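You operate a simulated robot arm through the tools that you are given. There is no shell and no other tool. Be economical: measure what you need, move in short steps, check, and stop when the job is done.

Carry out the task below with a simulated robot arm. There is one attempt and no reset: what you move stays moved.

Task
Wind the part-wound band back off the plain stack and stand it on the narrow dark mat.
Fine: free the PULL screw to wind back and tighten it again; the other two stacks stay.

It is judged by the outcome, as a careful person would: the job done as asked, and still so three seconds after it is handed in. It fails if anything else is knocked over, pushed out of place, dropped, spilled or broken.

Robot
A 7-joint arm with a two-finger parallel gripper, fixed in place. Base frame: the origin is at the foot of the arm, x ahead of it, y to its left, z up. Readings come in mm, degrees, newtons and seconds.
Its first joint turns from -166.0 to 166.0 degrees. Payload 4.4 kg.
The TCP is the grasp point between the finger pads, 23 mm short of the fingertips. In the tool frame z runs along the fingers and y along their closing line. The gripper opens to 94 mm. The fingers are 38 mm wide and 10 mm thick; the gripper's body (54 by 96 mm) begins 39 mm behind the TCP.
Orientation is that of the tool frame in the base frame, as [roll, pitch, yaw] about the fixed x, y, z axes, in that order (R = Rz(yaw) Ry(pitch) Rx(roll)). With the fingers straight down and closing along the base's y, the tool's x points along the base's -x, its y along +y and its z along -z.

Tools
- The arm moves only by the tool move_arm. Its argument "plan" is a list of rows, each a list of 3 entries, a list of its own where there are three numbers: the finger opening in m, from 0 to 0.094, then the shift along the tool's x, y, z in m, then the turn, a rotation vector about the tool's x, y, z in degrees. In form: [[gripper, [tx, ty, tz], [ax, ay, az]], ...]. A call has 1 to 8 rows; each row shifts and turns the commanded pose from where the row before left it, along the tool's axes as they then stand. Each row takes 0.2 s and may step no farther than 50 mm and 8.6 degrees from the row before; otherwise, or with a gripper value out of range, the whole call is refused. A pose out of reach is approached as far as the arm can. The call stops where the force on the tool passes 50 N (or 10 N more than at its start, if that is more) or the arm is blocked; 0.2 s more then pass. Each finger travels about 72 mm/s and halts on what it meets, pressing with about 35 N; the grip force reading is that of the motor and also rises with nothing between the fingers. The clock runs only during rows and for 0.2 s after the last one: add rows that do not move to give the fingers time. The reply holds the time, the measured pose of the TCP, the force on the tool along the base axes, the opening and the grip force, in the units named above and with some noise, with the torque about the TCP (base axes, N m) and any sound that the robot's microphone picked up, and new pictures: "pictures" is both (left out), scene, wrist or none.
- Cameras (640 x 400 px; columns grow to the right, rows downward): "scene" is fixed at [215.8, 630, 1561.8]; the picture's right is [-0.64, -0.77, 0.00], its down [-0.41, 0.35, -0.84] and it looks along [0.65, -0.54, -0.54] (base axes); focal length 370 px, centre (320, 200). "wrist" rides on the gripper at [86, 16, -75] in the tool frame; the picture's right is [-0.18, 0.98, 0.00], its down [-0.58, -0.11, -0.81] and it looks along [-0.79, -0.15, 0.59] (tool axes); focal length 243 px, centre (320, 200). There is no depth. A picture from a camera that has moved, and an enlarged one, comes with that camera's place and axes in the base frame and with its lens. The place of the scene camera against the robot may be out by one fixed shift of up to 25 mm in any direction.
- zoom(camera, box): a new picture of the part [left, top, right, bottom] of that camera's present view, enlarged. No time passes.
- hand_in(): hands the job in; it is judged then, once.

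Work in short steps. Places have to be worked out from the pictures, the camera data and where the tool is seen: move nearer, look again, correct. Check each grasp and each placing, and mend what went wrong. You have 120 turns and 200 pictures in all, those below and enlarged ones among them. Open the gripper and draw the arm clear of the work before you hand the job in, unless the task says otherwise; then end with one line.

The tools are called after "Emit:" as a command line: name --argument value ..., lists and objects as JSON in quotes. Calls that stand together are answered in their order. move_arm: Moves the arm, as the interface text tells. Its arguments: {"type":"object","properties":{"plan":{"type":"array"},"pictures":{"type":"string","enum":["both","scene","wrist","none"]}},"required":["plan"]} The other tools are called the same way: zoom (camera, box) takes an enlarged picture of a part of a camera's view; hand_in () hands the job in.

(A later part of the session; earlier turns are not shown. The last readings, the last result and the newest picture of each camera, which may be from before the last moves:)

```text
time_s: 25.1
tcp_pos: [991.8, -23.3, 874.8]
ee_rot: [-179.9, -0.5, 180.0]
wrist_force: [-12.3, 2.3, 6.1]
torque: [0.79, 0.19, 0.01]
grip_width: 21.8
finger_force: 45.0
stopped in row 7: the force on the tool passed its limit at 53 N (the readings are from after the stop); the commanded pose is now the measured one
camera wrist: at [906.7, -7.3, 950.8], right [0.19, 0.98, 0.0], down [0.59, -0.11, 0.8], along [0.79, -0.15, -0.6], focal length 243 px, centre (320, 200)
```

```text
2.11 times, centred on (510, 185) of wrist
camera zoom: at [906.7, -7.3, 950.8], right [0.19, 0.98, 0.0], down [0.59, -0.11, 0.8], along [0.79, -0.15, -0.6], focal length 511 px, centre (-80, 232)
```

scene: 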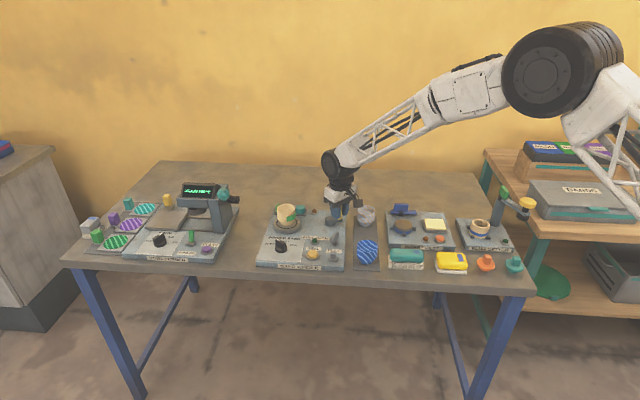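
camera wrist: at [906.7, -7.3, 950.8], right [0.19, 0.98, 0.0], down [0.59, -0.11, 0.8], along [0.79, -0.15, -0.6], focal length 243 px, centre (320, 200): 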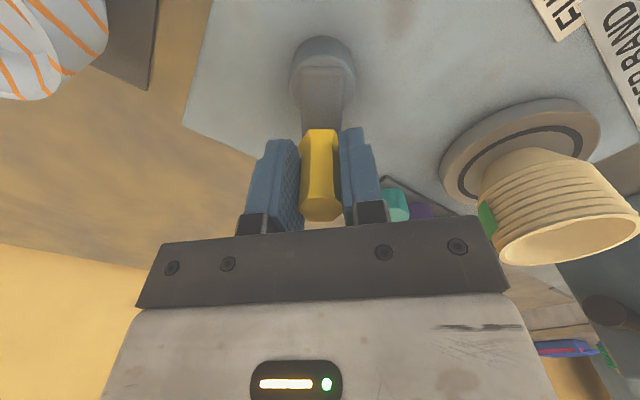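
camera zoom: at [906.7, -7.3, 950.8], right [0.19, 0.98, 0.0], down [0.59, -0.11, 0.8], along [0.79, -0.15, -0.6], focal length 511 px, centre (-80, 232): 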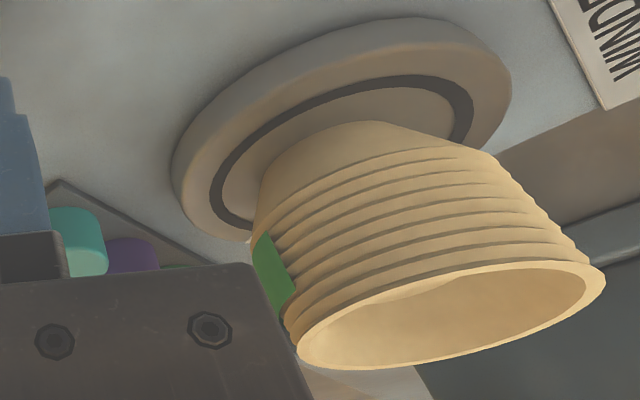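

By my geometry the band shrank from over 170° to about 130°, with its feed near the green spool at back-left. I continue 40° more and compare the left edge.

Emit:
move_arm --plan '[[0.01, [-0.0005, 0.0024, 0], [0, 0, 0]], [0.01, [-0.0004, 0.0027, 0], [0, 0, 0]], [0.01, [-0.0002, 0.0027, 0], [0, 0, 0]], [0.01, [0.0001, 0.0027, 0], [0, 0, 0]], [0.01, [0.0003, 0.0027, 0], [0, 0, 0]], [0.01, [0.0005, 0.0026, 0], [0, 0, 0]], [0.01, [0.0008, 0.0026, 0], [0, 0, 0]], [0.01, [0.001, 0.0025, 0], [0, 0, 0]]]' --pictures "none"

Emit:
zoom --camera "scene" --box '[265, 190, 355, 250]'

Emit:
zoom --camera "wrist" --box '[380, 90, 640, 280]'

```text
time_s: 26.1
tcp_pos: [991.7, -15.0, 875.6]
ee_rot: [-179.9, -0.7, 179.8]
wrist_force: [-16.0, -0.8, 8.3]
torque: [0.69, 0.39, -0.02]
grip_width: 22.0
finger_force: 45.0
stopped in row 4: the force on the tool passed its limit at 52 N (the readings are from after the stop); the commanded pose is now the measured one
```

```text
6.67 times, centred on (310, 220) of scene
camera zoom: at [215.8, 630.0, 1561.8], right [-0.64, -0.77, 0.0], down [-0.41, 0.35, -0.84], along [0.65, -0.54, -0.54], focal length 2464 px, centre (387, 67)
```

zoom: 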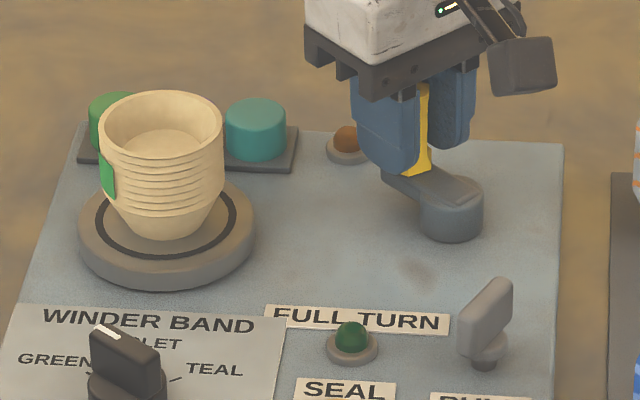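

```text
2.11 times, centred on (510, 185) of wrist
camera zoom: at [907.3, 1.4, 950.9], right [0.19, 0.98, 0.0], down [0.59, -0.11, 0.8], along [0.79, -0.15, -0.6], focal length 511 px, centre (-80, 232)
```

zoom: 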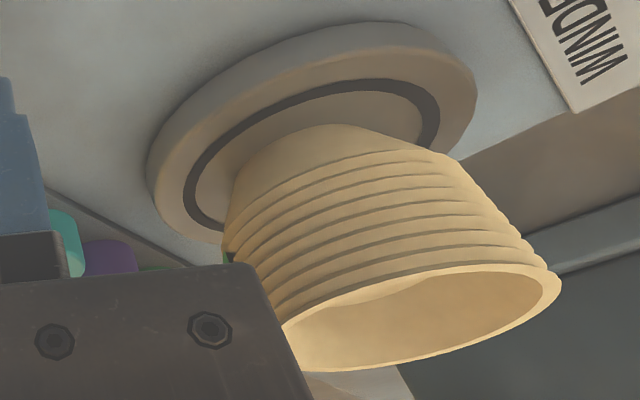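

The trailing end is creeping forward on the left. I keep turning, with the circle recentred at (960.5, -17.5) and radius 31, so both band ends can be measured.

Emit:
move_arm --plan '[[0.01, [0.001, 0.0028, 0], [0, 0, 0]], [0.01, [0.0007, 0.0032, 0], [0, 0, 0]], [0.01, [0.001, 0.003, 0], [0, 0, 0]], [0.01, [0.0014, 0.0029, 0], [0, 0, 0]], [0.01, [0.0016, 0.0028, 0], [0, 0, 0]], [0.01, [0.002, 0.0025, 0], [0, 0, 0]], [0.01, [0.0022, 0.0024, 0], [0, 0, 0]], [0.01, [0.0024, 0.0021, 0], [0, 0, 0]]]' --pictures "none"

Emit:
zoom --camera "scene" --box '[265, 190, 355, 250]'

Emit:
zoom --camera "wrist" --box '[380, 90, 640, 280]'

```text
time_s: 27.9
tcp_pos: [980.3, 5.8, 875.4]
ee_rot: [180.0, -0.6, 180.0]
wrist_force: [-6.8, -8.6, 18.9]
torque: [0.77, -0.05, 0.01]
grip_width: 21.8
finger_force: 45.3
```

```text
6.67 times, centred on (310, 220) of scene
camera zoom: at [215.8, 630.0, 1561.8], right [-0.64, -0.77, 0.0], down [-0.41, 0.35, -0.84], along [0.65, -0.54, -0.54], focal length 2464 px, centre (387, 67)
```

zoom: 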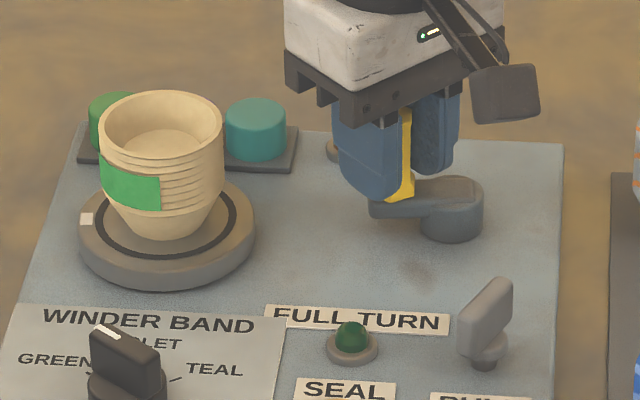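

```text
2.11 times, centred on (510, 185) of wrist
camera zoom: at [895.6, 22.6, 950.8], right [0.19, 0.98, 0.0], down [0.59, -0.11, 0.8], along [0.79, -0.15, -0.6], focal length 511 px, centre (-80, 232)
```

zoom: 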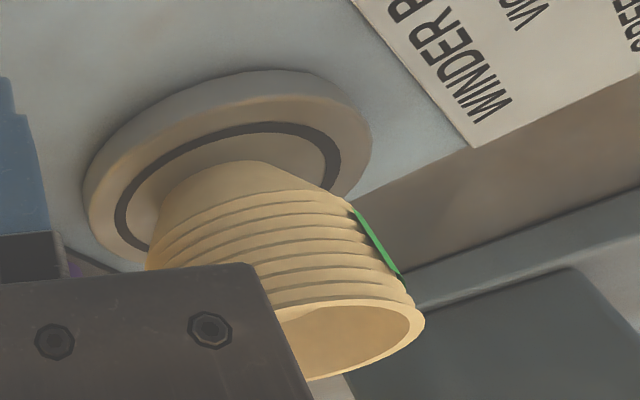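

The tick mark shows the stack turned about 190° for about 180° of crank, but the band arc (~188°) only rode along with it. It isn't winding back, so the PULL screw is probably not free enough. I release the handle and go back to loosen the screw further, this time at yaw 105.

Emit:
move_arm --plan '[[0.03, [0, 0, 0], [0, 0, 0]], [0.05, [0, 0, 0], [0, 0, 0]], [0.05, [0, 0, -0.04], [0, 0, 0]], [0.05, [0, 0, -0.045], [0, 0, 0]], [0.05, [0.036, 0.012, 0], [0, 0, 0]], [0.05, [0.036, 0.012, 0], [0, 0, 0]], [0.05, [0.0353, 0.0122, 0], [0, 0, 0]]]' --pictures "none"

Emit:
move_arm --plan '[[0.05, [0, 0, 0], [0, 0, 8.5]], [0.05, [0, 0, 0], [0, 0, 8.5]], [0.05, [0, 0, 0], [0, 0, 8.5]], [0.05, [0, 0, 0], [0, 0, 8.5]], [0.05, [0, 0, 0], [0, 0, 8.5]], [0.05, [0, 0, 0], [0, 0, 8.5]], [0.05, [0, 0, 0], [0, 0, 8.5]], [0.05, [0, 0, 0], [0, 0, 8.5]]]'

Emit:
zoom --camera "wrist" --box '[220, 0, 420, 180]'

Emit:
zoom --camera "scene" --box '[250, 190, 370, 270]'

```text
time_s: 29.5
tcp_pos: [873.9, 43.0, 959.1]
ee_rot: [-180.0, -0.6, 179.9]
wrist_force: [0.0, 0.2, -0.2]
torque: [-0.05, 0.03, -0.02]
grip_width: 50.0
finger_force: 0.0
```

```text
time_s: 31.3
tcp_pos: [873.8, 44.1, 962.6]
ee_rot: [-179.6, -0.2, 111.8]
wrist_force: [0.0, 0.5, -0.2]
torque: [-0.01, -0.03, 0.0]
grip_width: 49.9
finger_force: 0.0
camera wrist: at [858.6, 129.9, 1035.4], right [0.98, 0.19, -0.01], down [0.12, -0.58, 0.81], along [0.15, -0.79, -0.59], focal length 243 px, centre (320, 200)
```

scene: 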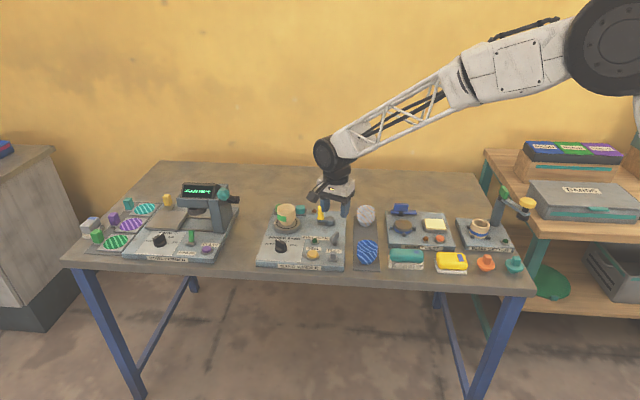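
wrist: 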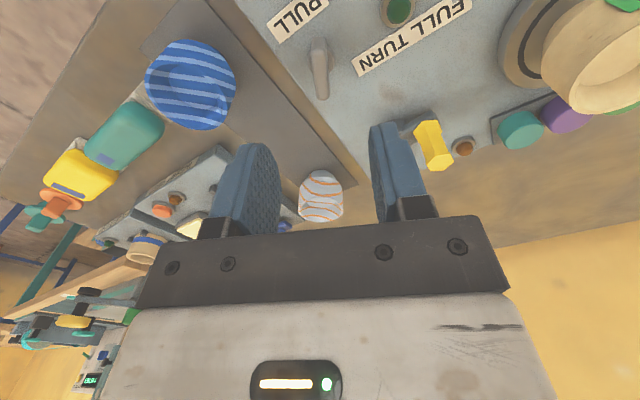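

```text
2.22 times, centred on (320, 90) of wrist
camera zoom: at [858.6, 129.9, 1035.4], right [0.98, 0.19, -0.01], down [0.12, -0.58, 0.81], along [0.15, -0.79, -0.59], focal length 539 px, centre (320, 444)
```

zoom: 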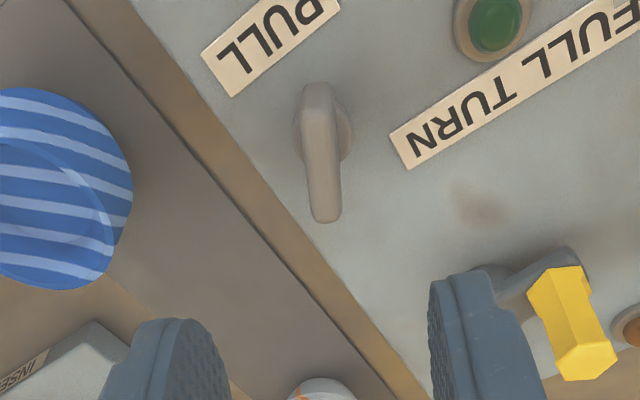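

```text
5.00 times, centred on (310, 230) of scene
camera zoom: at [215.8, 630.0, 1561.8], right [-0.64, -0.77, 0.0], down [-0.41, 0.35, -0.84], along [0.65, -0.54, -0.54], focal length 1848 px, centre (370, 50)
```

zoom: 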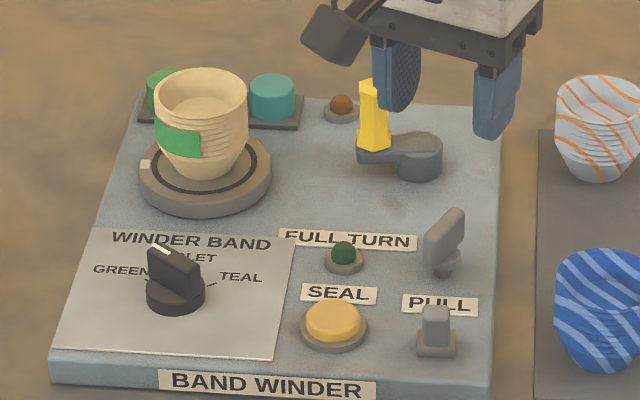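

The bar is at ~105°, centred near (874, 45). I finish the yaw and descend to grip the bar.

Emit:
move_arm --plan '[[0.04, [0, 0, 0.03], [0, 0, 6.8]], [0.036, [0, 0, 0.03], [0, 0, 0]], [0.036, [0, 0, 0.025], [0, 0, 0]], [0.036, [0, 0, 0.012], [0, 0, 0]], [0.02, [0, 0, 0], [0, 0, 0]], [0.01, [0, 0, 0], [0, 0, 0]], [0.005, [0, 0, 0], [0, 0, 0]], [0.005, [0, 0, 0], [0, 0, 0]]]' --pictures "wrist"

```text
time_s: 33.1
tcp_pos: [872.7, 42.8, 865.1]
ee_rot: [-179.5, 0.0, 105.1]
wrist_force: [20.1, 2.2, -7.8]
torque: [-0.06, -0.48, 0.04]
grip_width: 13.6
finger_force: 9.9
camera wrist: at [867.1, 131.2, 938.7], right [1.0, 0.08, -0.01], down [0.05, -0.59, 0.81], along [0.06, -0.8, -0.59], focal length 243 px, centre (320, 200)
```

wrist: 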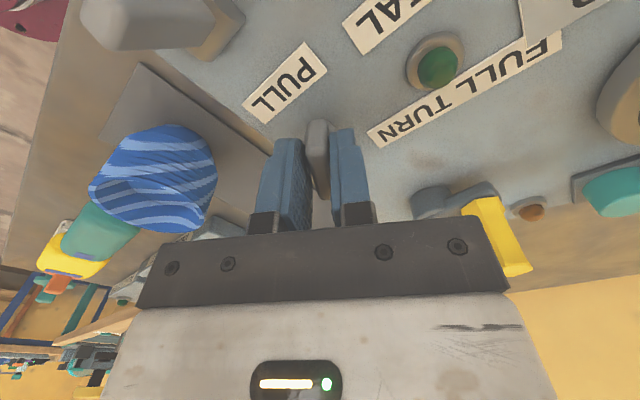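

Contact is one-sided; I shift 2 mm, close fully, and turn 40° further anticlockwise.

Emit:
move_arm --plan '[[0.0, [0, 0.002, 0], [0, 0, 0]], [0.0, [0, 0, 0], [0, 0, 0]], [0.0, [0, 0, 0], [0, 0, -6]], [0.0, [0, 0, 0], [0, 0, -7]], [0.0, [0, 0, 0], [0, 0, -7]], [0.0, [0, 0, 0], [0, 0, -7]], [0.0, [0, 0, 0], [0, 0, -7]], [0.0, [0, 0, 0], [0, 0, -7]]]' --pictures "none"

Emit:
zoom --camera "scene" --box '[250, 190, 370, 270]'

```text
time_s: 34.3
tcp_pos: [873.7, 43.8, 864.1]
ee_rot: [-179.4, -0.3, 124.8]
wrist_force: [-21.1, -2.6, 9.7]
torque: [-0.03, -0.7, -0.05]
grip_width: 11.0
finger_force: 44.9
stopped in row 6: the force on the tool passed its limit at 54 N (the readings are from after the stop); the commanded pose is now the measured one
```

```text
5.00 times, centred on (310, 230) of scene
camera zoom: at [215.8, 630.0, 1561.8], right [-0.64, -0.77, 0.0], down [-0.41, 0.35, -0.84], along [0.65, -0.54, -0.54], focal length 1848 px, centre (370, 50)
```

zoom: 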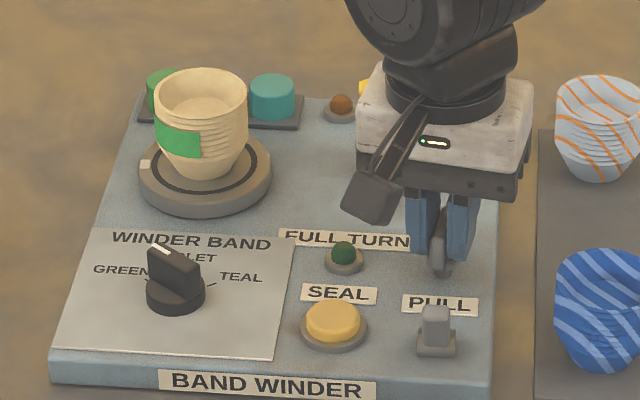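

A side force stopped it, not torque. I continue turning.

Emit:
move_arm --plan '[[0.0, [0, 0, 0], [0, 0, -6]], [0.0, [0, 0, 0], [0, 0, -7]], [0.0, [0, 0, 0], [0, 0, -7]], [0.0, [0, 0, 0], [0, 0, -7]], [0.0, [0, 0, 0], [0, 0, -7]], [0.0, [0, 0, 0], [0, 0, -7]], [0.0, [0, 0, 0], [0, 0, -7]]]' --pictures "none"

Emit:
zoom --camera "scene" --box '[250, 190, 370, 270]'

```text
time_s: 35.9
tcp_pos: [874.4, 42.9, 863.4]
ee_rot: [-179.8, -0.8, 172.9]
wrist_force: [-25.8, -42.1, -1.3]
torque: [0.19, -0.28, -1.71]
grip_width: 31.7
finger_force: 45.2
```

```text
5.00 times, centred on (310, 230) of scene
camera zoom: at [215.8, 630.0, 1561.8], right [-0.64, -0.77, 0.0], down [-0.41, 0.35, -0.84], along [0.65, -0.54, -0.54], focal length 1848 px, centre (370, 50)
```

zoom: 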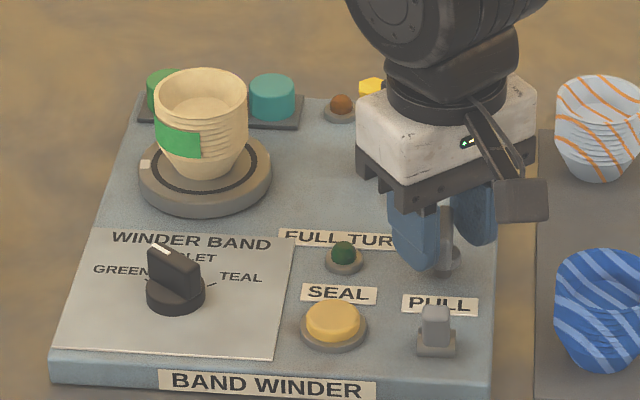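

The fingers forced open (31.7 mm): the screw has reached its end stop, so it is fully freed. I release and lift to look.

Emit:
move_arm --plan '[[0.06, [0, 0, 0], [0, 0, 0]], [0.06, [0, 0, 0], [0, 0, 0]], [0.06, [0, 0, -0.05], [0, 0, 0]], [0.06, [0, 0, -0.045], [0, 0, -7]]]' --pictures "wrist"

Emit:
zoom --camera "wrist" --box '[220, 0, 420, 180]'

Emit:
zoom --camera "scene" --box '[250, 190, 370, 270]'

```text
time_s: 36.9
tcp_pos: [873.2, 42.5, 959.7]
ee_rot: [-179.9, -0.8, 179.9]
wrist_force: [0.1, 0.0, -0.2]
torque: [0.0, 0.0, 0.0]
grip_width: 59.9
finger_force: 0.1
camera wrist: at [789.4, 59.8, 1034.9], right [0.19, 0.98, 0.0], down [0.59, -0.11, 0.8], along [0.78, -0.15, -0.6], focal length 243 px, centre (320, 200)
```

wrist: 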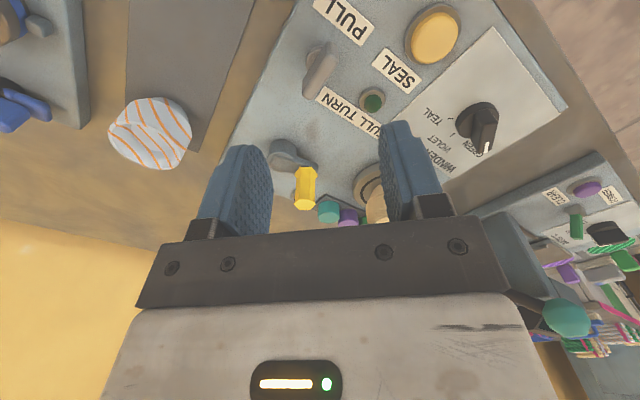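

```text
2.22 times, centred on (320, 90) of wrist
camera zoom: at [789.4, 59.8, 1034.9], right [0.19, 0.98, 0.0], down [0.59, -0.11, 0.8], along [0.78, -0.15, -0.6], focal length 539 px, centre (320, 444)
```

zoom: 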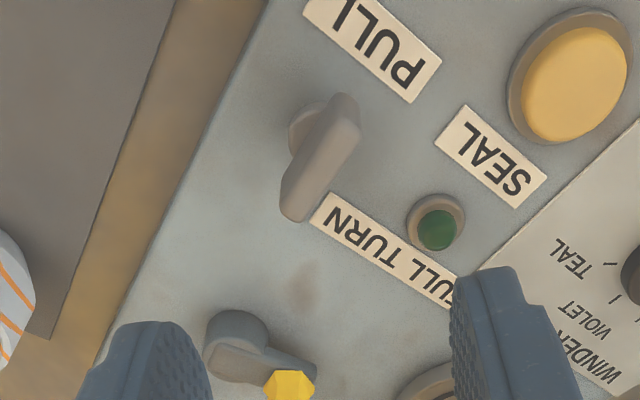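

```text
5.00 times, centred on (310, 230) of scene
camera zoom: at [215.8, 630.0, 1561.8], right [-0.64, -0.77, 0.0], down [-0.41, 0.35, -0.84], along [0.65, -0.54, -0.54], focal length 1848 px, centre (370, 50)
```

zoom: 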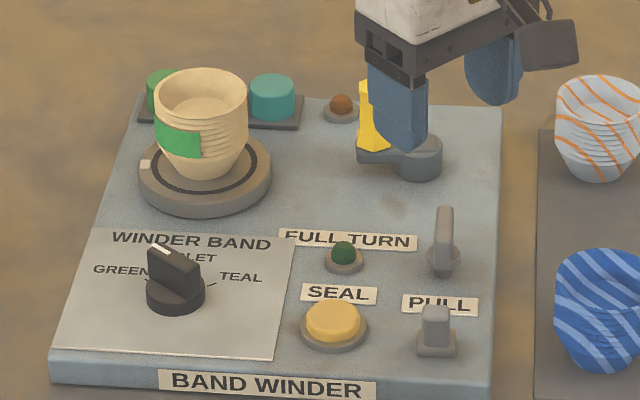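

The wing now lies along the depth direction, a full 90° from tight. I go back to the crank handle, now at about (976, 6), and grip it.

Emit:
move_arm --plan '[[0.05, [-0.034, -0.0122, 0], [0, 0, 0]], [0.05, [-0.034, -0.0122, 0], [0, 0, 0]], [0.05, [-0.034, -0.0121, 0], [0, 0, 0]], [0.05, [0, 0, 0], [0, 0.7, 0]]]' --pictures "both"

Emit:
zoom --camera "wrist" --box '[220, 40, 420, 220]'

```text
time_s: 37.9
tcp_pos: [977.7, 6.0, 959.0]
ee_rot: [-179.8, -1.4, 179.8]
wrist_force: [0.6, -0.3, 0.4]
torque: [-0.01, 0.01, -0.01]
grip_width: 50.1
finger_force: 0.1
camera wrist: at [894.1, 22.9, 1035.2], right [0.19, 0.98, -0.01], down [0.6, -0.11, 0.79], along [0.78, -0.15, -0.61], focal length 243 px, centre (320, 200)
```

scene: 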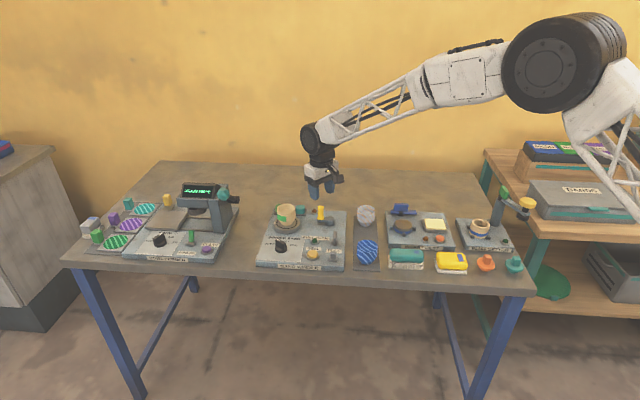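
wrist: 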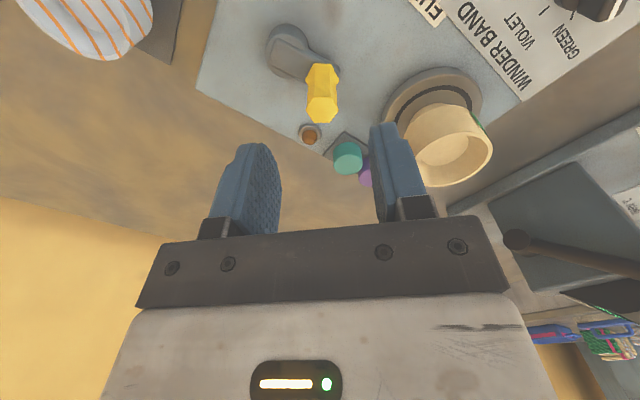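

```text
2.22 times, centred on (320, 130) of wrist
camera zoom: at [894.1, 22.9, 1035.2], right [0.19, 0.98, -0.01], down [0.6, -0.11, 0.79], along [0.78, -0.15, -0.61], focal length 539 px, centre (320, 356)
```

zoom: 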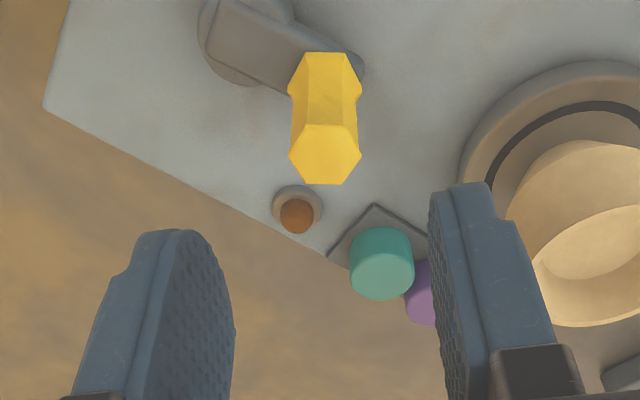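

Handle confirmed at (980, 7.5) and hub at about (963, -14). I straighten the slight tilt, descend and grip.

Emit:
move_arm --plan '[[0.05, [-0.002, 0.001, 0], [0, -1.4, 0]], [0.05, [0, 0, 0.03], [0, 0, 0]], [0.05, [0, 0, 0.03], [0, 0, 0]], [0.05, [0, 0, 0.024], [0, 0, 0]], [0.02, [0, 0, 0], [0, 0, 0]], [0.01, [0, 0, 0], [0, 0, 0]], [0.01, [0, 0, 0], [0, 0, 0]]]' --pictures "none"

```text
time_s: 39.5
tcp_pos: [979.5, 7.2, 873.1]
ee_rot: [-179.9, 0.0, 179.9]
wrist_force: [-2.5, -4.6, 6.2]
torque: [0.82, -0.5, -0.02]
grip_width: 21.6
finger_force: 45.3
```

Gripped. I turn 40° anticlockwise with the screw fully free.

Emit:
move_arm --plan '[[0.01, [0.0021, 0.0016, 0], [0, 0, 0]], [0.01, [0.0022, 0.0014, 0], [0, 0, 0]], [0.01, [0.0024, 0.0011, 0], [0, 0, 0]], [0.01, [0.0024, 0.001, 0], [0, 0, 0]], [0.01, [0.0025, 0.0008, 0], [0, 0, 0]], [0.01, [0.0026, 0.0005, 0], [0, 0, 0]], [0.01, [0.0026, 0.0003, 0], [0, 0, 0]], [0.01, [0.0026, 0.0001, 0], [0, 0, 0]]]' --pictures "none"

Emit:
zoom --camera "scene" --box '[265, 190, 355, 250]'

Emit:
zoom --camera "wrist" --box '[380, 90, 640, 280]'

```text
time_s: 40.9
tcp_pos: [965.8, 12.1, 874.5]
ee_rot: [-179.8, 0.0, 179.8]
wrist_force: [-0.9, -12.8, 2.2]
torque: [0.82, 0.41, -0.03]
grip_width: 21.5
finger_force: 45.3
stopped in row 6: the force on the tool passed its limit at 52 N (the readings are from after the stop); the commanded pose is now the measured one
```

```text
6.67 times, centred on (310, 220) of scene
camera zoom: at [215.8, 630.0, 1561.8], right [-0.64, -0.77, 0.0], down [-0.41, 0.35, -0.84], along [0.65, -0.54, -0.54], focal length 2464 px, centre (387, 67)
```

zoom: 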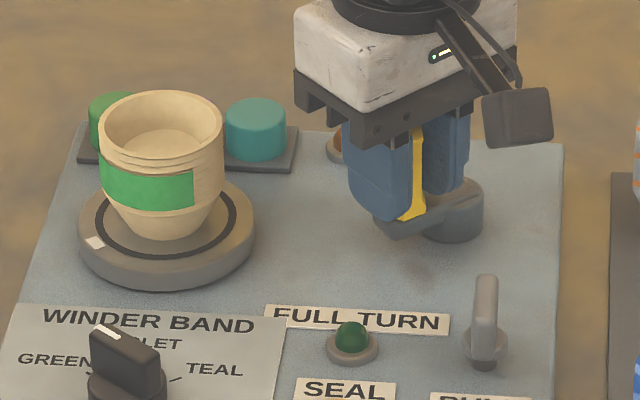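

```text
2.11 times, centred on (510, 185) of wrist
camera zoom: at [880.3, 28.9, 948.8], right [0.19, 0.98, 0.0], down [0.58, -0.11, 0.81], along [0.79, -0.15, -0.59], focal length 511 px, centre (-80, 232)
```

zoom: 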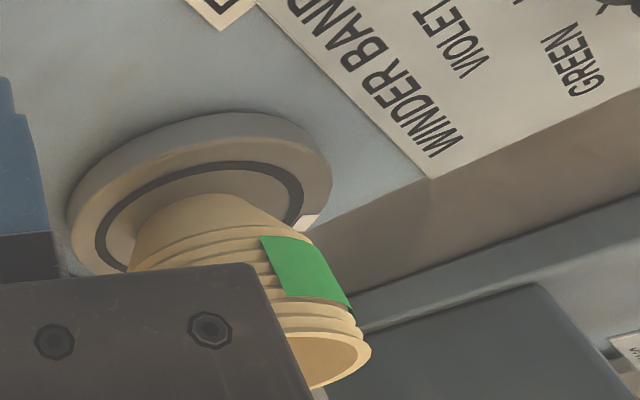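

The visible end still rides with the stack. The other end may be what recedes, since it moved about 38° more than the crank earlier. I continue anticlockwise until it comes round into view.

Emit:
move_arm --plan '[[0.01, [0.0027, -0.0003, 0], [0, 0, 0]], [0.01, [0.0026, -0.0001, 0], [0, 0, 0]], [0.01, [0.0026, -0.0002, 0], [0, 0, 0]], [0.01, [0.0026, -0.0004, 0], [0, 0, 0]], [0.01, [0.0026, -0.0006, 0], [0, 0, 0]], [0.01, [0.0025, -0.0008, 0], [0, 0, 0]], [0.01, [0.0024, -0.001, 0], [0, 0, 0]], [0.01, [0.0023, -0.0013, 0], [0, 0, 0]]]' --pictures "none"

Emit:
zoom --camera "scene" --box '[265, 190, 355, 250]'

```text
time_s: 42.7
tcp_pos: [945.1, 6.9, 874.4]
ee_rot: [-179.9, 0.0, 179.7]
wrist_force: [13.0, -17.9, 5.1]
torque: [0.93, 0.21, -0.03]
grip_width: 21.3
finger_force: 45.2
```

```text
6.67 times, centred on (310, 220) of scene
camera zoom: at [215.8, 630.0, 1561.8], right [-0.64, -0.77, 0.0], down [-0.41, 0.35, -0.84], along [0.65, -0.54, -0.54], focal length 2464 px, centre (387, 67)
```

zoom: 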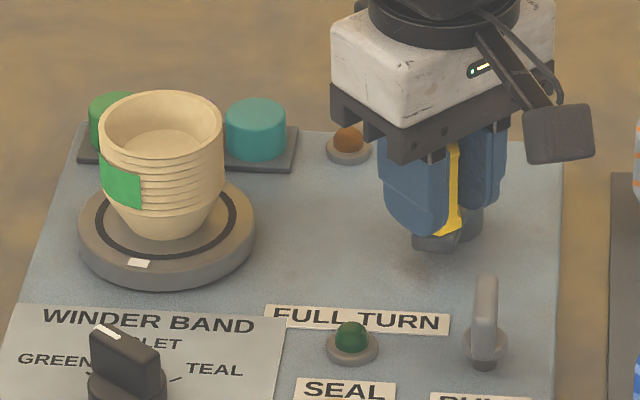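

With the screw fully free the band is now winding off: its visible end recedes while the tick on the turntable moves on. I continue.

Emit:
move_arm --plan '[[0.01, [0.0018, -0.0019, 0], [0, 0, 0]], [0.01, [0.0019, -0.0017, 0], [0, 0, 0]], [0.01, [0.0018, -0.0017, 0], [0, 0, 0]], [0.01, [0.0016, -0.002, 0], [0, 0, 0]], [0.01, [0.0015, -0.0021, 0], [0, 0, 0]], [0.01, [0.0012, -0.0022, 0], [0, 0, 0]], [0.01, [0.0011, -0.0023, 0], [0, 0, 0]], [0.01, [0.0009, -0.0023, 0], [0, 0, 0]]]' --pictures "none"

Emit:
zoom --camera "scene" --box '[265, 190, 355, 250]'

```text
time_s: 44.2
tcp_pos: [935.1, -4.8, 873.9]
ee_rot: [-179.9, 0.1, 179.7]
wrist_force: [10.3, -4.7, -7.0]
torque: [0.97, 0.36, 0.0]
grip_width: 21.4
finger_force: 45.1
stopped in row 7: the force on the tool passed its limit at 51 N (the readings are from after the stop); the commanded pose is now the measured one
```

```text
6.67 times, centred on (310, 220) of scene
camera zoom: at [215.8, 630.0, 1561.8], right [-0.64, -0.77, 0.0], down [-0.41, 0.35, -0.84], along [0.65, -0.54, -0.54], focal length 2464 px, centre (387, 67)
```

zoom: 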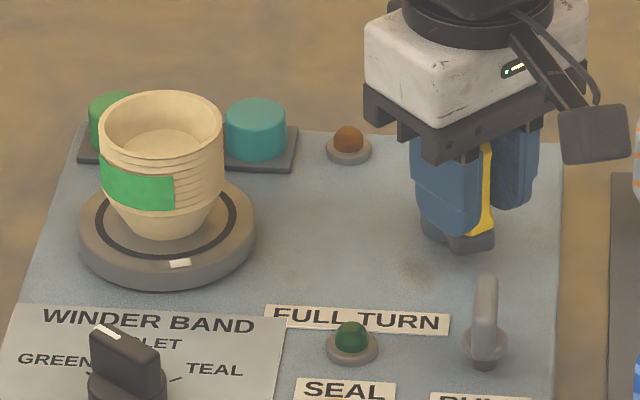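

The band shortens in chunks and then rides along. I continue turning anticlockwise.

Emit:
move_arm --plan '[[0.01, [0.0008, -0.0023, 0], [0, 0, 0]], [0.01, [0.0008, -0.0024, 0], [0, 0, 0]], [0.01, [0.0007, -0.0025, 0], [0, 0, 0]], [0.01, [0.0004, -0.0025, 0], [0, 0, 0]], [0.01, [0.0002, -0.0025, 0], [0, 0, 0]], [0.01, [0, -0.0025, 0], [0, 0, 0]], [0.01, [-0.0003, -0.0025, 0], [0, 0, 0]], [0.01, [-0.0004, -0.0025, 0], [0, 0, 0]]]' --pictures "none"

Emit:
zoom --camera "scene" --box '[265, 190, 355, 250]'

```text
time_s: 46.0
tcp_pos: [932.3, -23.1, 874.5]
ee_rot: [-179.8, 0.1, 179.8]
wrist_force: [37.3, 7.0, -26.5]
torque: [0.93, -0.43, -0.02]
grip_width: 21.6
finger_force: 44.8
```

```text
6.67 times, centred on (310, 220) of scene
camera zoom: at [215.8, 630.0, 1561.8], right [-0.64, -0.77, 0.0], down [-0.41, 0.35, -0.84], along [0.65, -0.54, -0.54], focal length 2464 px, centre (387, 67)
```

zoom: 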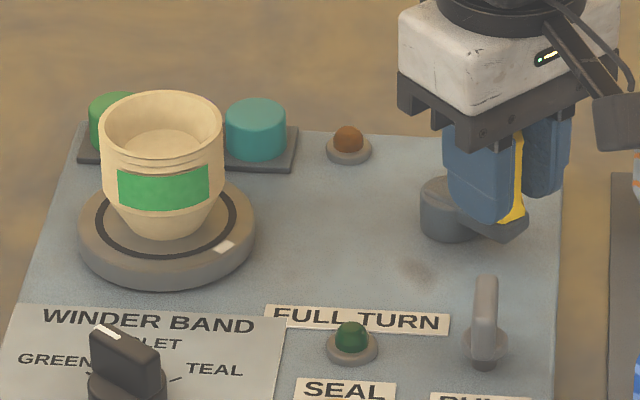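

The band is down to about 94° of arc. I keep going.

Emit:
move_arm --plan '[[0.01, [-0.0017, -0.0024, 0], [0, 0, 0]], [0.01, [-0.0007, -0.0024, 0], [0, 0, 0]], [0.01, [-0.001, -0.0024, 0], [0, 0, 0]], [0.01, [-0.0012, -0.0022, 0], [0, 0, 0]], [0.01, [-0.0013, -0.0021, 0], [0, 0, 0]], [0.01, [-0.0016, -0.002, 0], [0, 0, 0]], [0.01, [-0.0017, -0.0019, 0], [0, 0, 0]], [0.01, [-0.0019, -0.0017, 0], [0, 0, 0]]]' --pictures "none"

Emit:
zoom --camera "scene" --box '[265, 190, 355, 250]'

```text
time_s: 47.8
tcp_pos: [942.7, -41.6, 875.0]
ee_rot: [-180.0, 0.1, 179.7]
wrist_force: [-11.6, -14.9, -14.3]
torque: [0.97, 0.32, -0.03]
grip_width: 21.2
finger_force: 45.2
```

```text
6.67 times, centred on (310, 220) of scene
camera zoom: at [215.8, 630.0, 1561.8], right [-0.64, -0.77, 0.0], down [-0.41, 0.35, -0.84], along [0.65, -0.54, -0.54], focal length 2464 px, centre (387, 67)
```

zoom: 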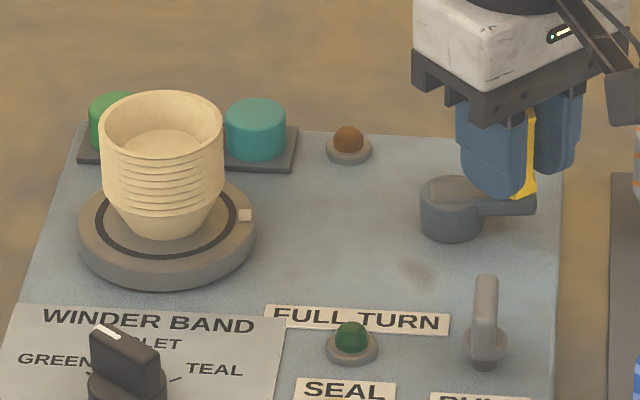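

The crank is back at its starting position and the band is gone from the front. I release the handle, lift and check the other sides.

Emit:
move_arm --plan '[[0.03, [0, 0, 0], [0, 0, 0]], [0.05, [0, 0, 0], [0, 0, 0]], [0.05, [0, 0, -0.04], [0, 0, 0]], [0.05, [0, 0, -0.045], [0, 0, 0]], [0.05, [0.02, 0, -0.03], [0, 0, -8.5]], [0.05, [0, 0, 0], [0, 0, -8.5]], [0.05, [0, 0, 0], [0, 0, -8.5]], [0.05, [0, 0, 0], [0, 0, -8.5]]]' --pictures "both"

Emit:
zoom --camera "scene" --box '[250, 190, 370, 270]'

Emit:
zoom --camera "wrist" --box '[240, 0, 560, 240]'

```text
time_s: 49.6
tcp_pos: [923.9, -39.6, 989.6]
ee_rot: [-179.8, -0.1, -146.1]
wrist_force: [-0.4, 0.0, 0.1]
torque: [0.03, 0.02, -0.01]
grip_width: 50.0
finger_force: 0.1
camera wrist: at [843.6, -74.9, 1063.4], right [-0.4, 0.92, 0.0], down [0.54, 0.24, 0.81], along [0.74, 0.32, -0.59], focal length 243 px, centre (320, 200)
```

scene: 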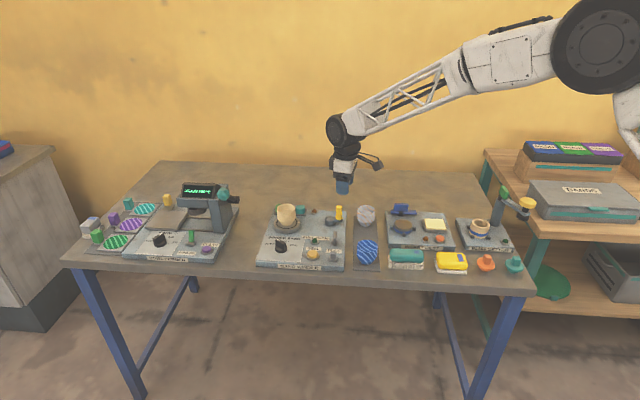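
wrist: 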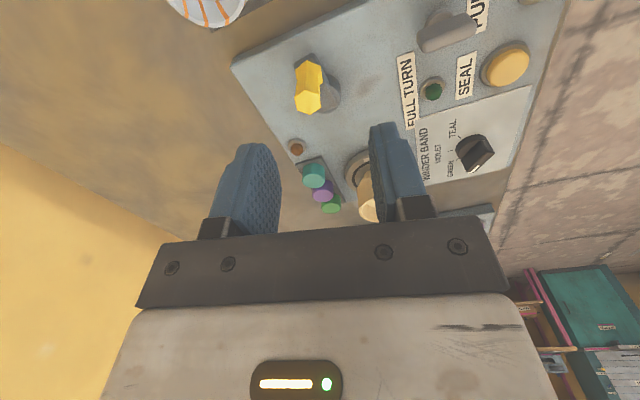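

```text
5.00 times, centred on (310, 230) of scene
camera zoom: at [215.8, 630.0, 1561.8], right [-0.64, -0.77, 0.0], down [-0.41, 0.35, -0.84], along [0.65, -0.54, -0.54], focal length 1848 px, centre (370, 50)
```

zoom: 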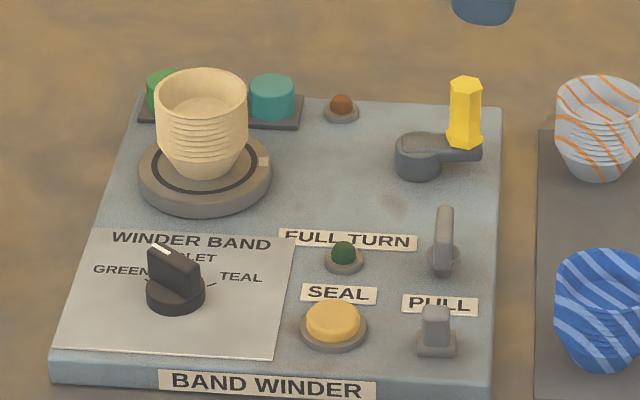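

```text
1.67 times, centred on (400, 120) of wrist
camera zoom: at [843.6, -74.9, 1063.4], right [-0.4, 0.92, 0.0], down [0.54, 0.24, 0.81], along [0.74, 0.32, -0.59], focal length 404 px, centre (187, 333)
```

zoom: 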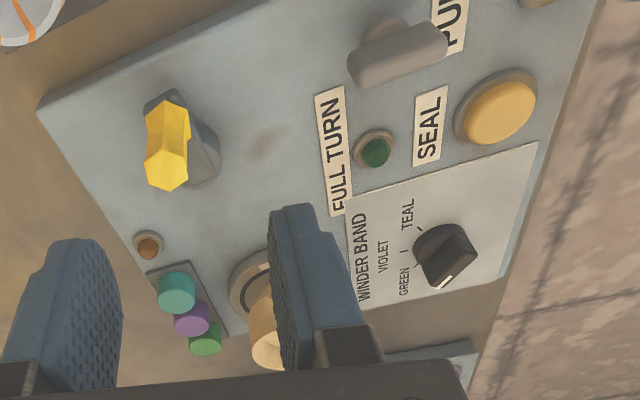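

The stack is bare on all seen sides. Now I retighten the screw: move above it, yaw so the fingers close across the wing (now along the depth direction).

Emit:
move_arm --plan '[[0.05, [-0.002, 0.0487, 0], [0, 0, 0]], [0.05, [-0.002, 0.0487, 0], [0, 0, 0]], [0.05, [0, 0, 0], [0, 0, 8.4]], [0.05, [0, 0, 0], [0, 0, 8.4]], [0.05, [0, 0, 0], [0, 0, 8.4]], [0.05, [0, 0, 0], [0, 0, 8.4]], [0.05, [0, 0, 0], [0, 0, 8.4]], [0.05, [0, 0, 0], [0, 0, 8.4]]]' --pictures "none"

Emit:
move_arm --plan '[[0.05, [0, 0, 0.03], [0, 0, 8.4]], [0.05, [0, 0, 0], [0, 0, 8.4]], [0.05, [0, 0, 0], [0, 0, 8.4]], [0.05, [0, 0, 0], [0, 0, 4.4]]]' --pictures "wrist"

Emit:
zoom --camera "wrist" --box '[220, 0, 420, 180]'

```text
time_s: 51.4
tcp_pos: [871.9, 42.4, 989.6]
ee_rot: [-179.9, 0.2, 163.2]
wrist_force: [0.4, -0.3, -0.1]
torque: [0.03, 0.0, 0.04]
grip_width: 49.8
finger_force: 0.0
```

```text
time_s: 52.4
tcp_pos: [872.8, 43.5, 959.7]
ee_rot: [-180.0, 0.2, 133.7]
wrist_force: [0.5, 0.5, -0.4]
torque: [-0.02, -0.01, 0.01]
grip_width: 50.2
finger_force: 0.0
camera wrist: at [825.8, 115.9, 1033.0], right [0.84, 0.55, 0.0], down [0.32, -0.49, 0.81], along [0.44, -0.68, -0.59], focal length 243 px, centre (320, 200)
```

wrist: 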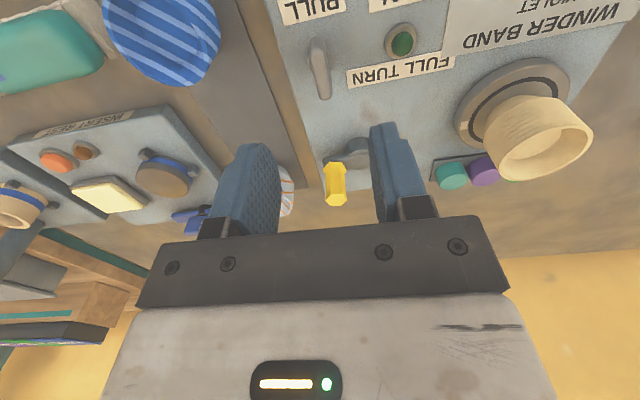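

```text
2.22 times, centred on (320, 90) of wrist
camera zoom: at [825.8, 115.9, 1033.0], right [0.84, 0.55, 0.0], down [0.32, -0.49, 0.81], along [0.44, -0.68, -0.59], focal length 539 px, centre (320, 444)
```

zoom: 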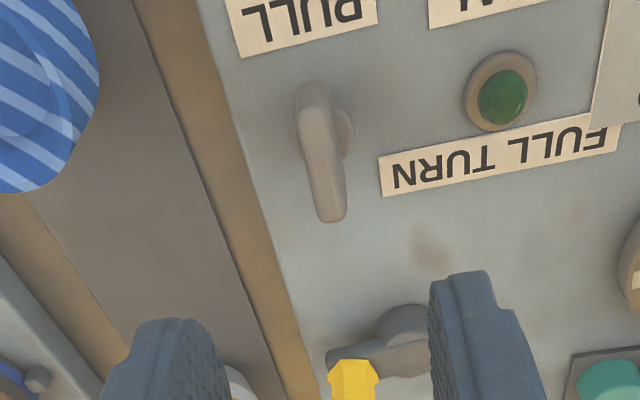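

The wing is aligned with the grip (within ~3°). I descend, and close on it.

Emit:
move_arm --plan '[[0.036, [0, 0.001, 0.03], [0, 0, 2]], [0.036, [0, 0, 0.03], [0, 0, 0]], [0.036, [0, 0, 0.025], [0, 0, 0]], [0.036, [0, 0, 0.01], [0, 0, 0]], [0.02, [0, 0, 0], [0, 0, 0]], [0.01, [0, 0, 0], [0, 0, 0]], [0.0, [0, 0, 0], [0, 0, 0]], [0.0, [0, 0, 0], [0, 0, 0]]]' --pictures "none"

```text
time_s: 54.2
tcp_pos: [873.5, 42.8, 864.0]
ee_rot: [-180.0, 0.3, 131.8]
wrist_force: [15.3, 6.9, -6.1]
torque: [-0.39, -0.5, 0.02]
grip_width: 10.9
finger_force: 44.8
```

Gripped at 10.9 mm. I turn clockwise to tighten.

Emit:
move_arm --plan '[[0.0, [0, 0.001, 0], [0, 0, 6]], [0.0, [0, 0, 0], [0, 0, 7]], [0.0, [0, 0, 0], [0, 0, 7]], [0.0, [0, 0, 0], [0, 0, 7]], [0.0, [0, 0, 0], [0, 0, 7]], [0.0, [0, 0, 0], [0, 0, 7]], [0.0, [0, 0, 0], [0, 0, 7]], [0.0, [0, 0, 0], [0, 0, 7]]]' --pictures "wrist"

Emit:
zoom --camera "scene" --box '[250, 190, 370, 270]'

```text
time_s: 56.0
tcp_pos: [874.6, 42.0, 864.3]
ee_rot: [179.9, 0.1, 76.6]
wrist_force: [-27.3, -28.3, -1.3]
torque: [-1.09, 0.64, 0.01]
grip_width: 11.1
finger_force: 45.2
camera wrist: at [910.7, 123.1, 938.0], right [0.91, -0.41, 0.0], down [-0.24, -0.54, 0.81], along [-0.33, -0.74, -0.59], focal length 243 px, centre (320, 200)
```

wrist: 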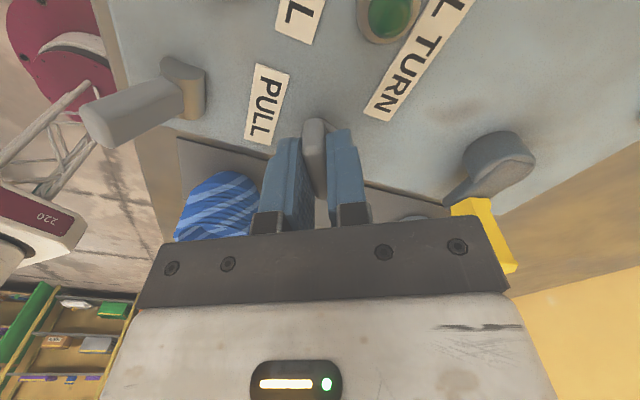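

```text
5.00 times, centred on (310, 230) of scene
camera zoom: at [215.8, 630.0, 1561.8], right [-0.64, -0.77, 0.0], down [-0.41, 0.35, -0.84], along [0.65, -0.54, -0.54], focal length 1848 px, centre (370, 50)
```

zoom: 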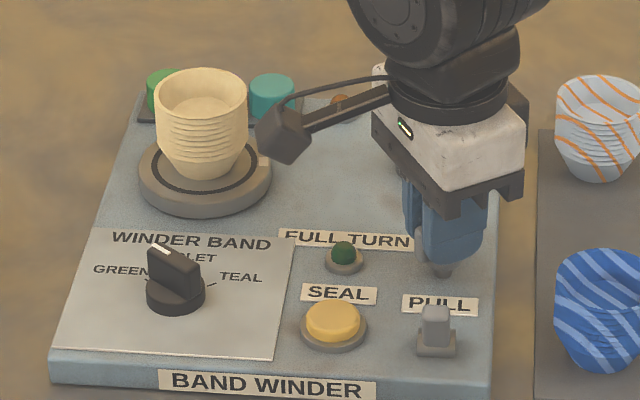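

Turned about 55° so far without torque. I continue to the stop, easing the side load slightly.

Emit:
move_arm --plan '[[0.0, [-0.0012, -0.0007, 0], [0, 0, 6]], [0.0, [0, 0, 0], [0, 0, 7]], [0.0, [0, 0, 0], [0, 0, 7]], [0.0, [0, 0, 0], [0, 0, 7]], [0.0, [0, 0, 0], [0, 0, 5]]]' --pictures "wrist"

Emit:
zoom --camera "scene" --box '[250, 190, 370, 270]'

```text
time_s: 57.4
tcp_pos: [873.4, 42.8, 864.1]
ee_rot: [179.8, -0.1, 44.8]
wrist_force: [14.4, -4.8, -9.9]
torque: [0.3, 0.33, 0.8]
grip_width: 10.9
finger_force: 44.9
stopped in row 5: the force on the tool passed its limit at 51 N (the readings are from after the stop); the commanded pose is now the measured one
camera wrist: at [947.5, 92.1, 938.4], right [0.56, -0.83, 0.0], down [-0.49, -0.33, 0.81], along [-0.67, -0.45, -0.59], focal length 243 px, centre (320, 200)
```

wrist: 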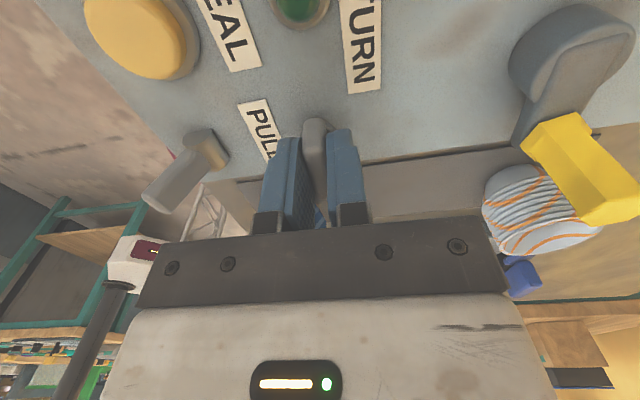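

```text
5.00 times, centred on (310, 230) of scene
camera zoom: at [215.8, 630.0, 1561.8], right [-0.64, -0.77, 0.0], down [-0.41, 0.35, -0.84], along [0.65, -0.54, -0.54], focal length 1848 px, centre (370, 50)
```

zoom: 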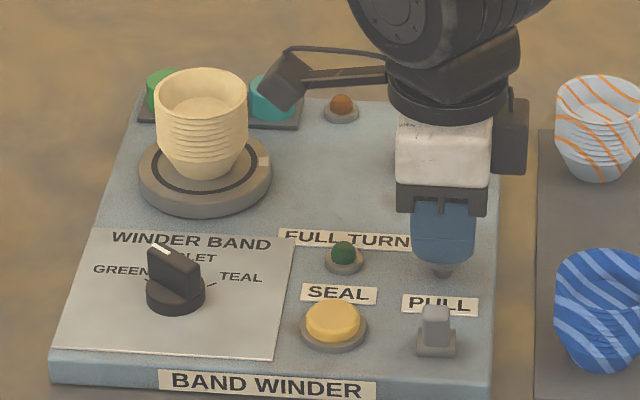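

Torque has risen at the original wing angle (yaw ≈ 44.8). I give it one more small snug turn, then release and lift.

Emit:
move_arm --plan '[[0.0, [0, 0, 0], [0, 0, 2]], [0.0, [0, 0, 0], [0, 0, 2]]]' --pictures "none"

Emit:
move_arm --plan '[[0.03, [0, 0, 0], [0, 0, 0]], [0.05, [0, 0, 0], [0, 0, 0]], [0.05, [0, 0, -0.05], [0, 0, 0]], [0.05, [0, 0, -0.05], [0, 0, 0]], [0.05, [0, 0, -0.03], [0, 0, -8]], [0.05, [0, 0, 0], [0, 0, -8]], [0.05, [0, 0, 0], [0, 0, -8]], [0.05, [0, 0, 0], [0, 0, -8]]]' --pictures "wrist"

Emit:
zoom --camera "scene" --box '[250, 190, 370, 270]'

```text
time_s: 58.0
tcp_pos: [873.2, 42.0, 864.0]
ee_rot: [179.8, 0.0, 40.7]
wrist_force: [18.8, -7.2, -10.1]
torque: [0.04, 0.53, 1.91]
grip_width: 13.6
finger_force: 44.9
```

```text
time_s: 59.8
tcp_pos: [874.5, 43.6, 994.9]
ee_rot: [179.8, 0.1, 72.8]
wrist_force: [-0.8, -0.1, 1.0]
torque: [-0.01, 0.0, 0.01]
grip_width: 50.0
finger_force: 0.0
camera wrist: at [915.7, 121.6, 1068.7], right [0.88, -0.47, 0.0], down [-0.28, -0.52, 0.81], along [-0.37, -0.71, -0.59], focal length 243 px, centre (320, 200)
```

wrist: 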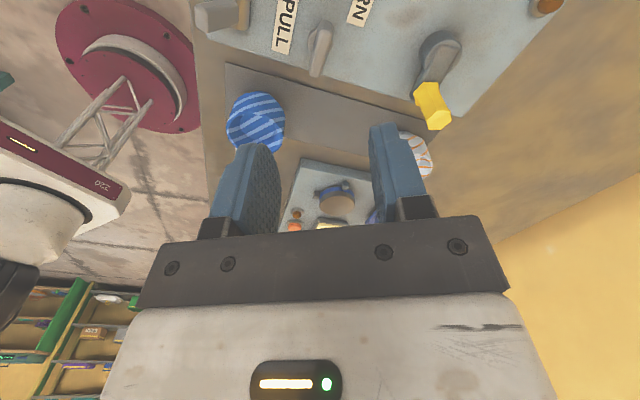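

```text
5.00 times, centred on (310, 230) of scene
camera zoom: at [215.8, 630.0, 1561.8], right [-0.64, -0.77, 0.0], down [-0.41, 0.35, -0.84], along [0.65, -0.54, -0.54], focal length 1848 px, centre (370, 50)
```

zoom: 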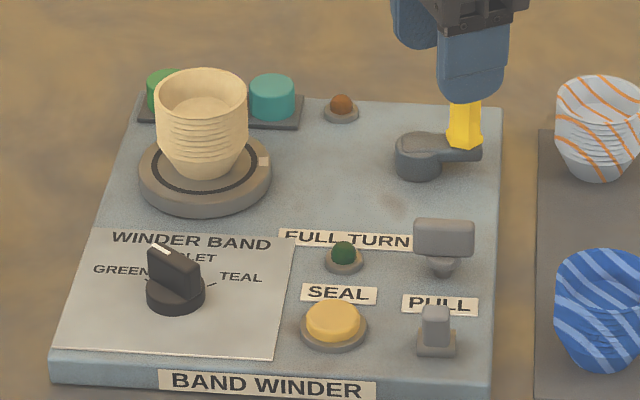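

The PULL screw is back as it started. Now the stack: it lies at about (1040–1055, 90), past straight-down reach, so I'll need a tilted approach. I yaw back and get a closer look at it.

Emit:
move_arm --plan '[[0.094, [0, 0, 0], [0, 0, -8.5]], [0.094, [0, 0, 0], [0, 0, -8.5]], [0.094, [0, 0, 0], [0, 0, -8.5]], [0.094, [0, 0, 0], [0, 0, -8.5]], [0.094, [0, 0, 0], [0, 0, -8.5]], [0.094, [0, 0, 0], [0, 0, -8.5]], [0.094, [0, 0, 0], [0, 0, -8.5]], [0.094, [0, 0, 0], [0, 0, -8.5]]]' --pictures "none"

Emit:
move_arm --plan '[[0.094, [0, 0, 0], [0, 0, -8.5]], [0.094, [0, 0, 0], [0, 0, -8.5]], [0.094, [0, 0, 0], [0, 0, -8.5]], [0.094, [0, 0, 0], [0, 0, -8.5]], [0.094, [0, 0, 0], [0, 0, -8.5]], [0.094, [-0.02, 0.025, -0.01], [0, 0, 0]], [0.094, [-0.02, 0.025, -0.01], [0, 0, 0]]]' --pictures "wrist"

Emit:
zoom --camera "wrist" --box '[200, 60, 440, 240]'

```text
time_s: 61.6
tcp_pos: [874.8, 43.4, 994.2]
ee_rot: [-180.0, 0.1, 141.0]
wrist_force: [-0.1, 0.2, 0.2]
torque: [-0.01, 0.01, -0.02]
grip_width: 93.9
finger_force: 0.1
```

```text
time_s: 63.2
tcp_pos: [912.5, 96.2, 1013.6]
ee_rot: [-179.8, 0.1, -176.7]
wrist_force: [-0.1, 0.0, 0.7]
torque: [0.03, -0.02, -0.01]
grip_width: 94.0
finger_force: 0.1
camera wrist: at [825.9, 106.5, 1087.7], right [0.13, 0.99, 0.0], down [0.58, -0.07, 0.81], along [0.8, -0.1, -0.59], focal length 243 px, centre (320, 200)
```

wrist: 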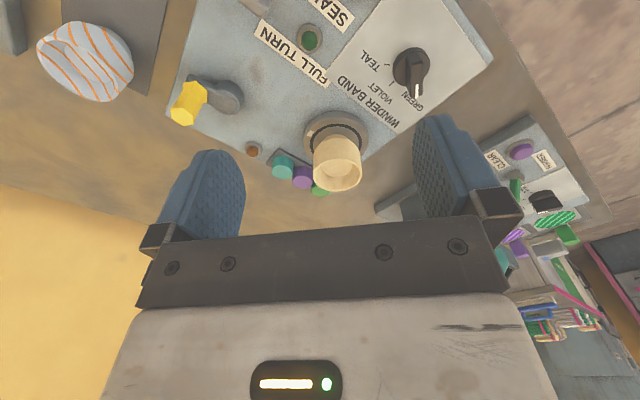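

```text
2.22 times, centred on (320, 150) of wrist
camera zoom: at [825.9, 106.5, 1087.7], right [0.13, 0.99, 0.0], down [0.58, -0.07, 0.81], along [0.8, -0.1, -0.59], focal length 539 px, centre (320, 311)
```

zoom: 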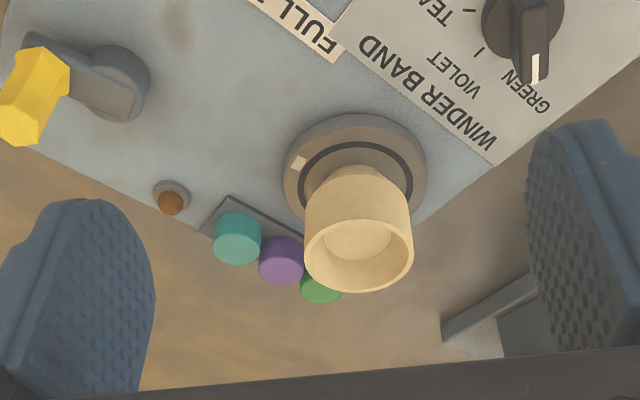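

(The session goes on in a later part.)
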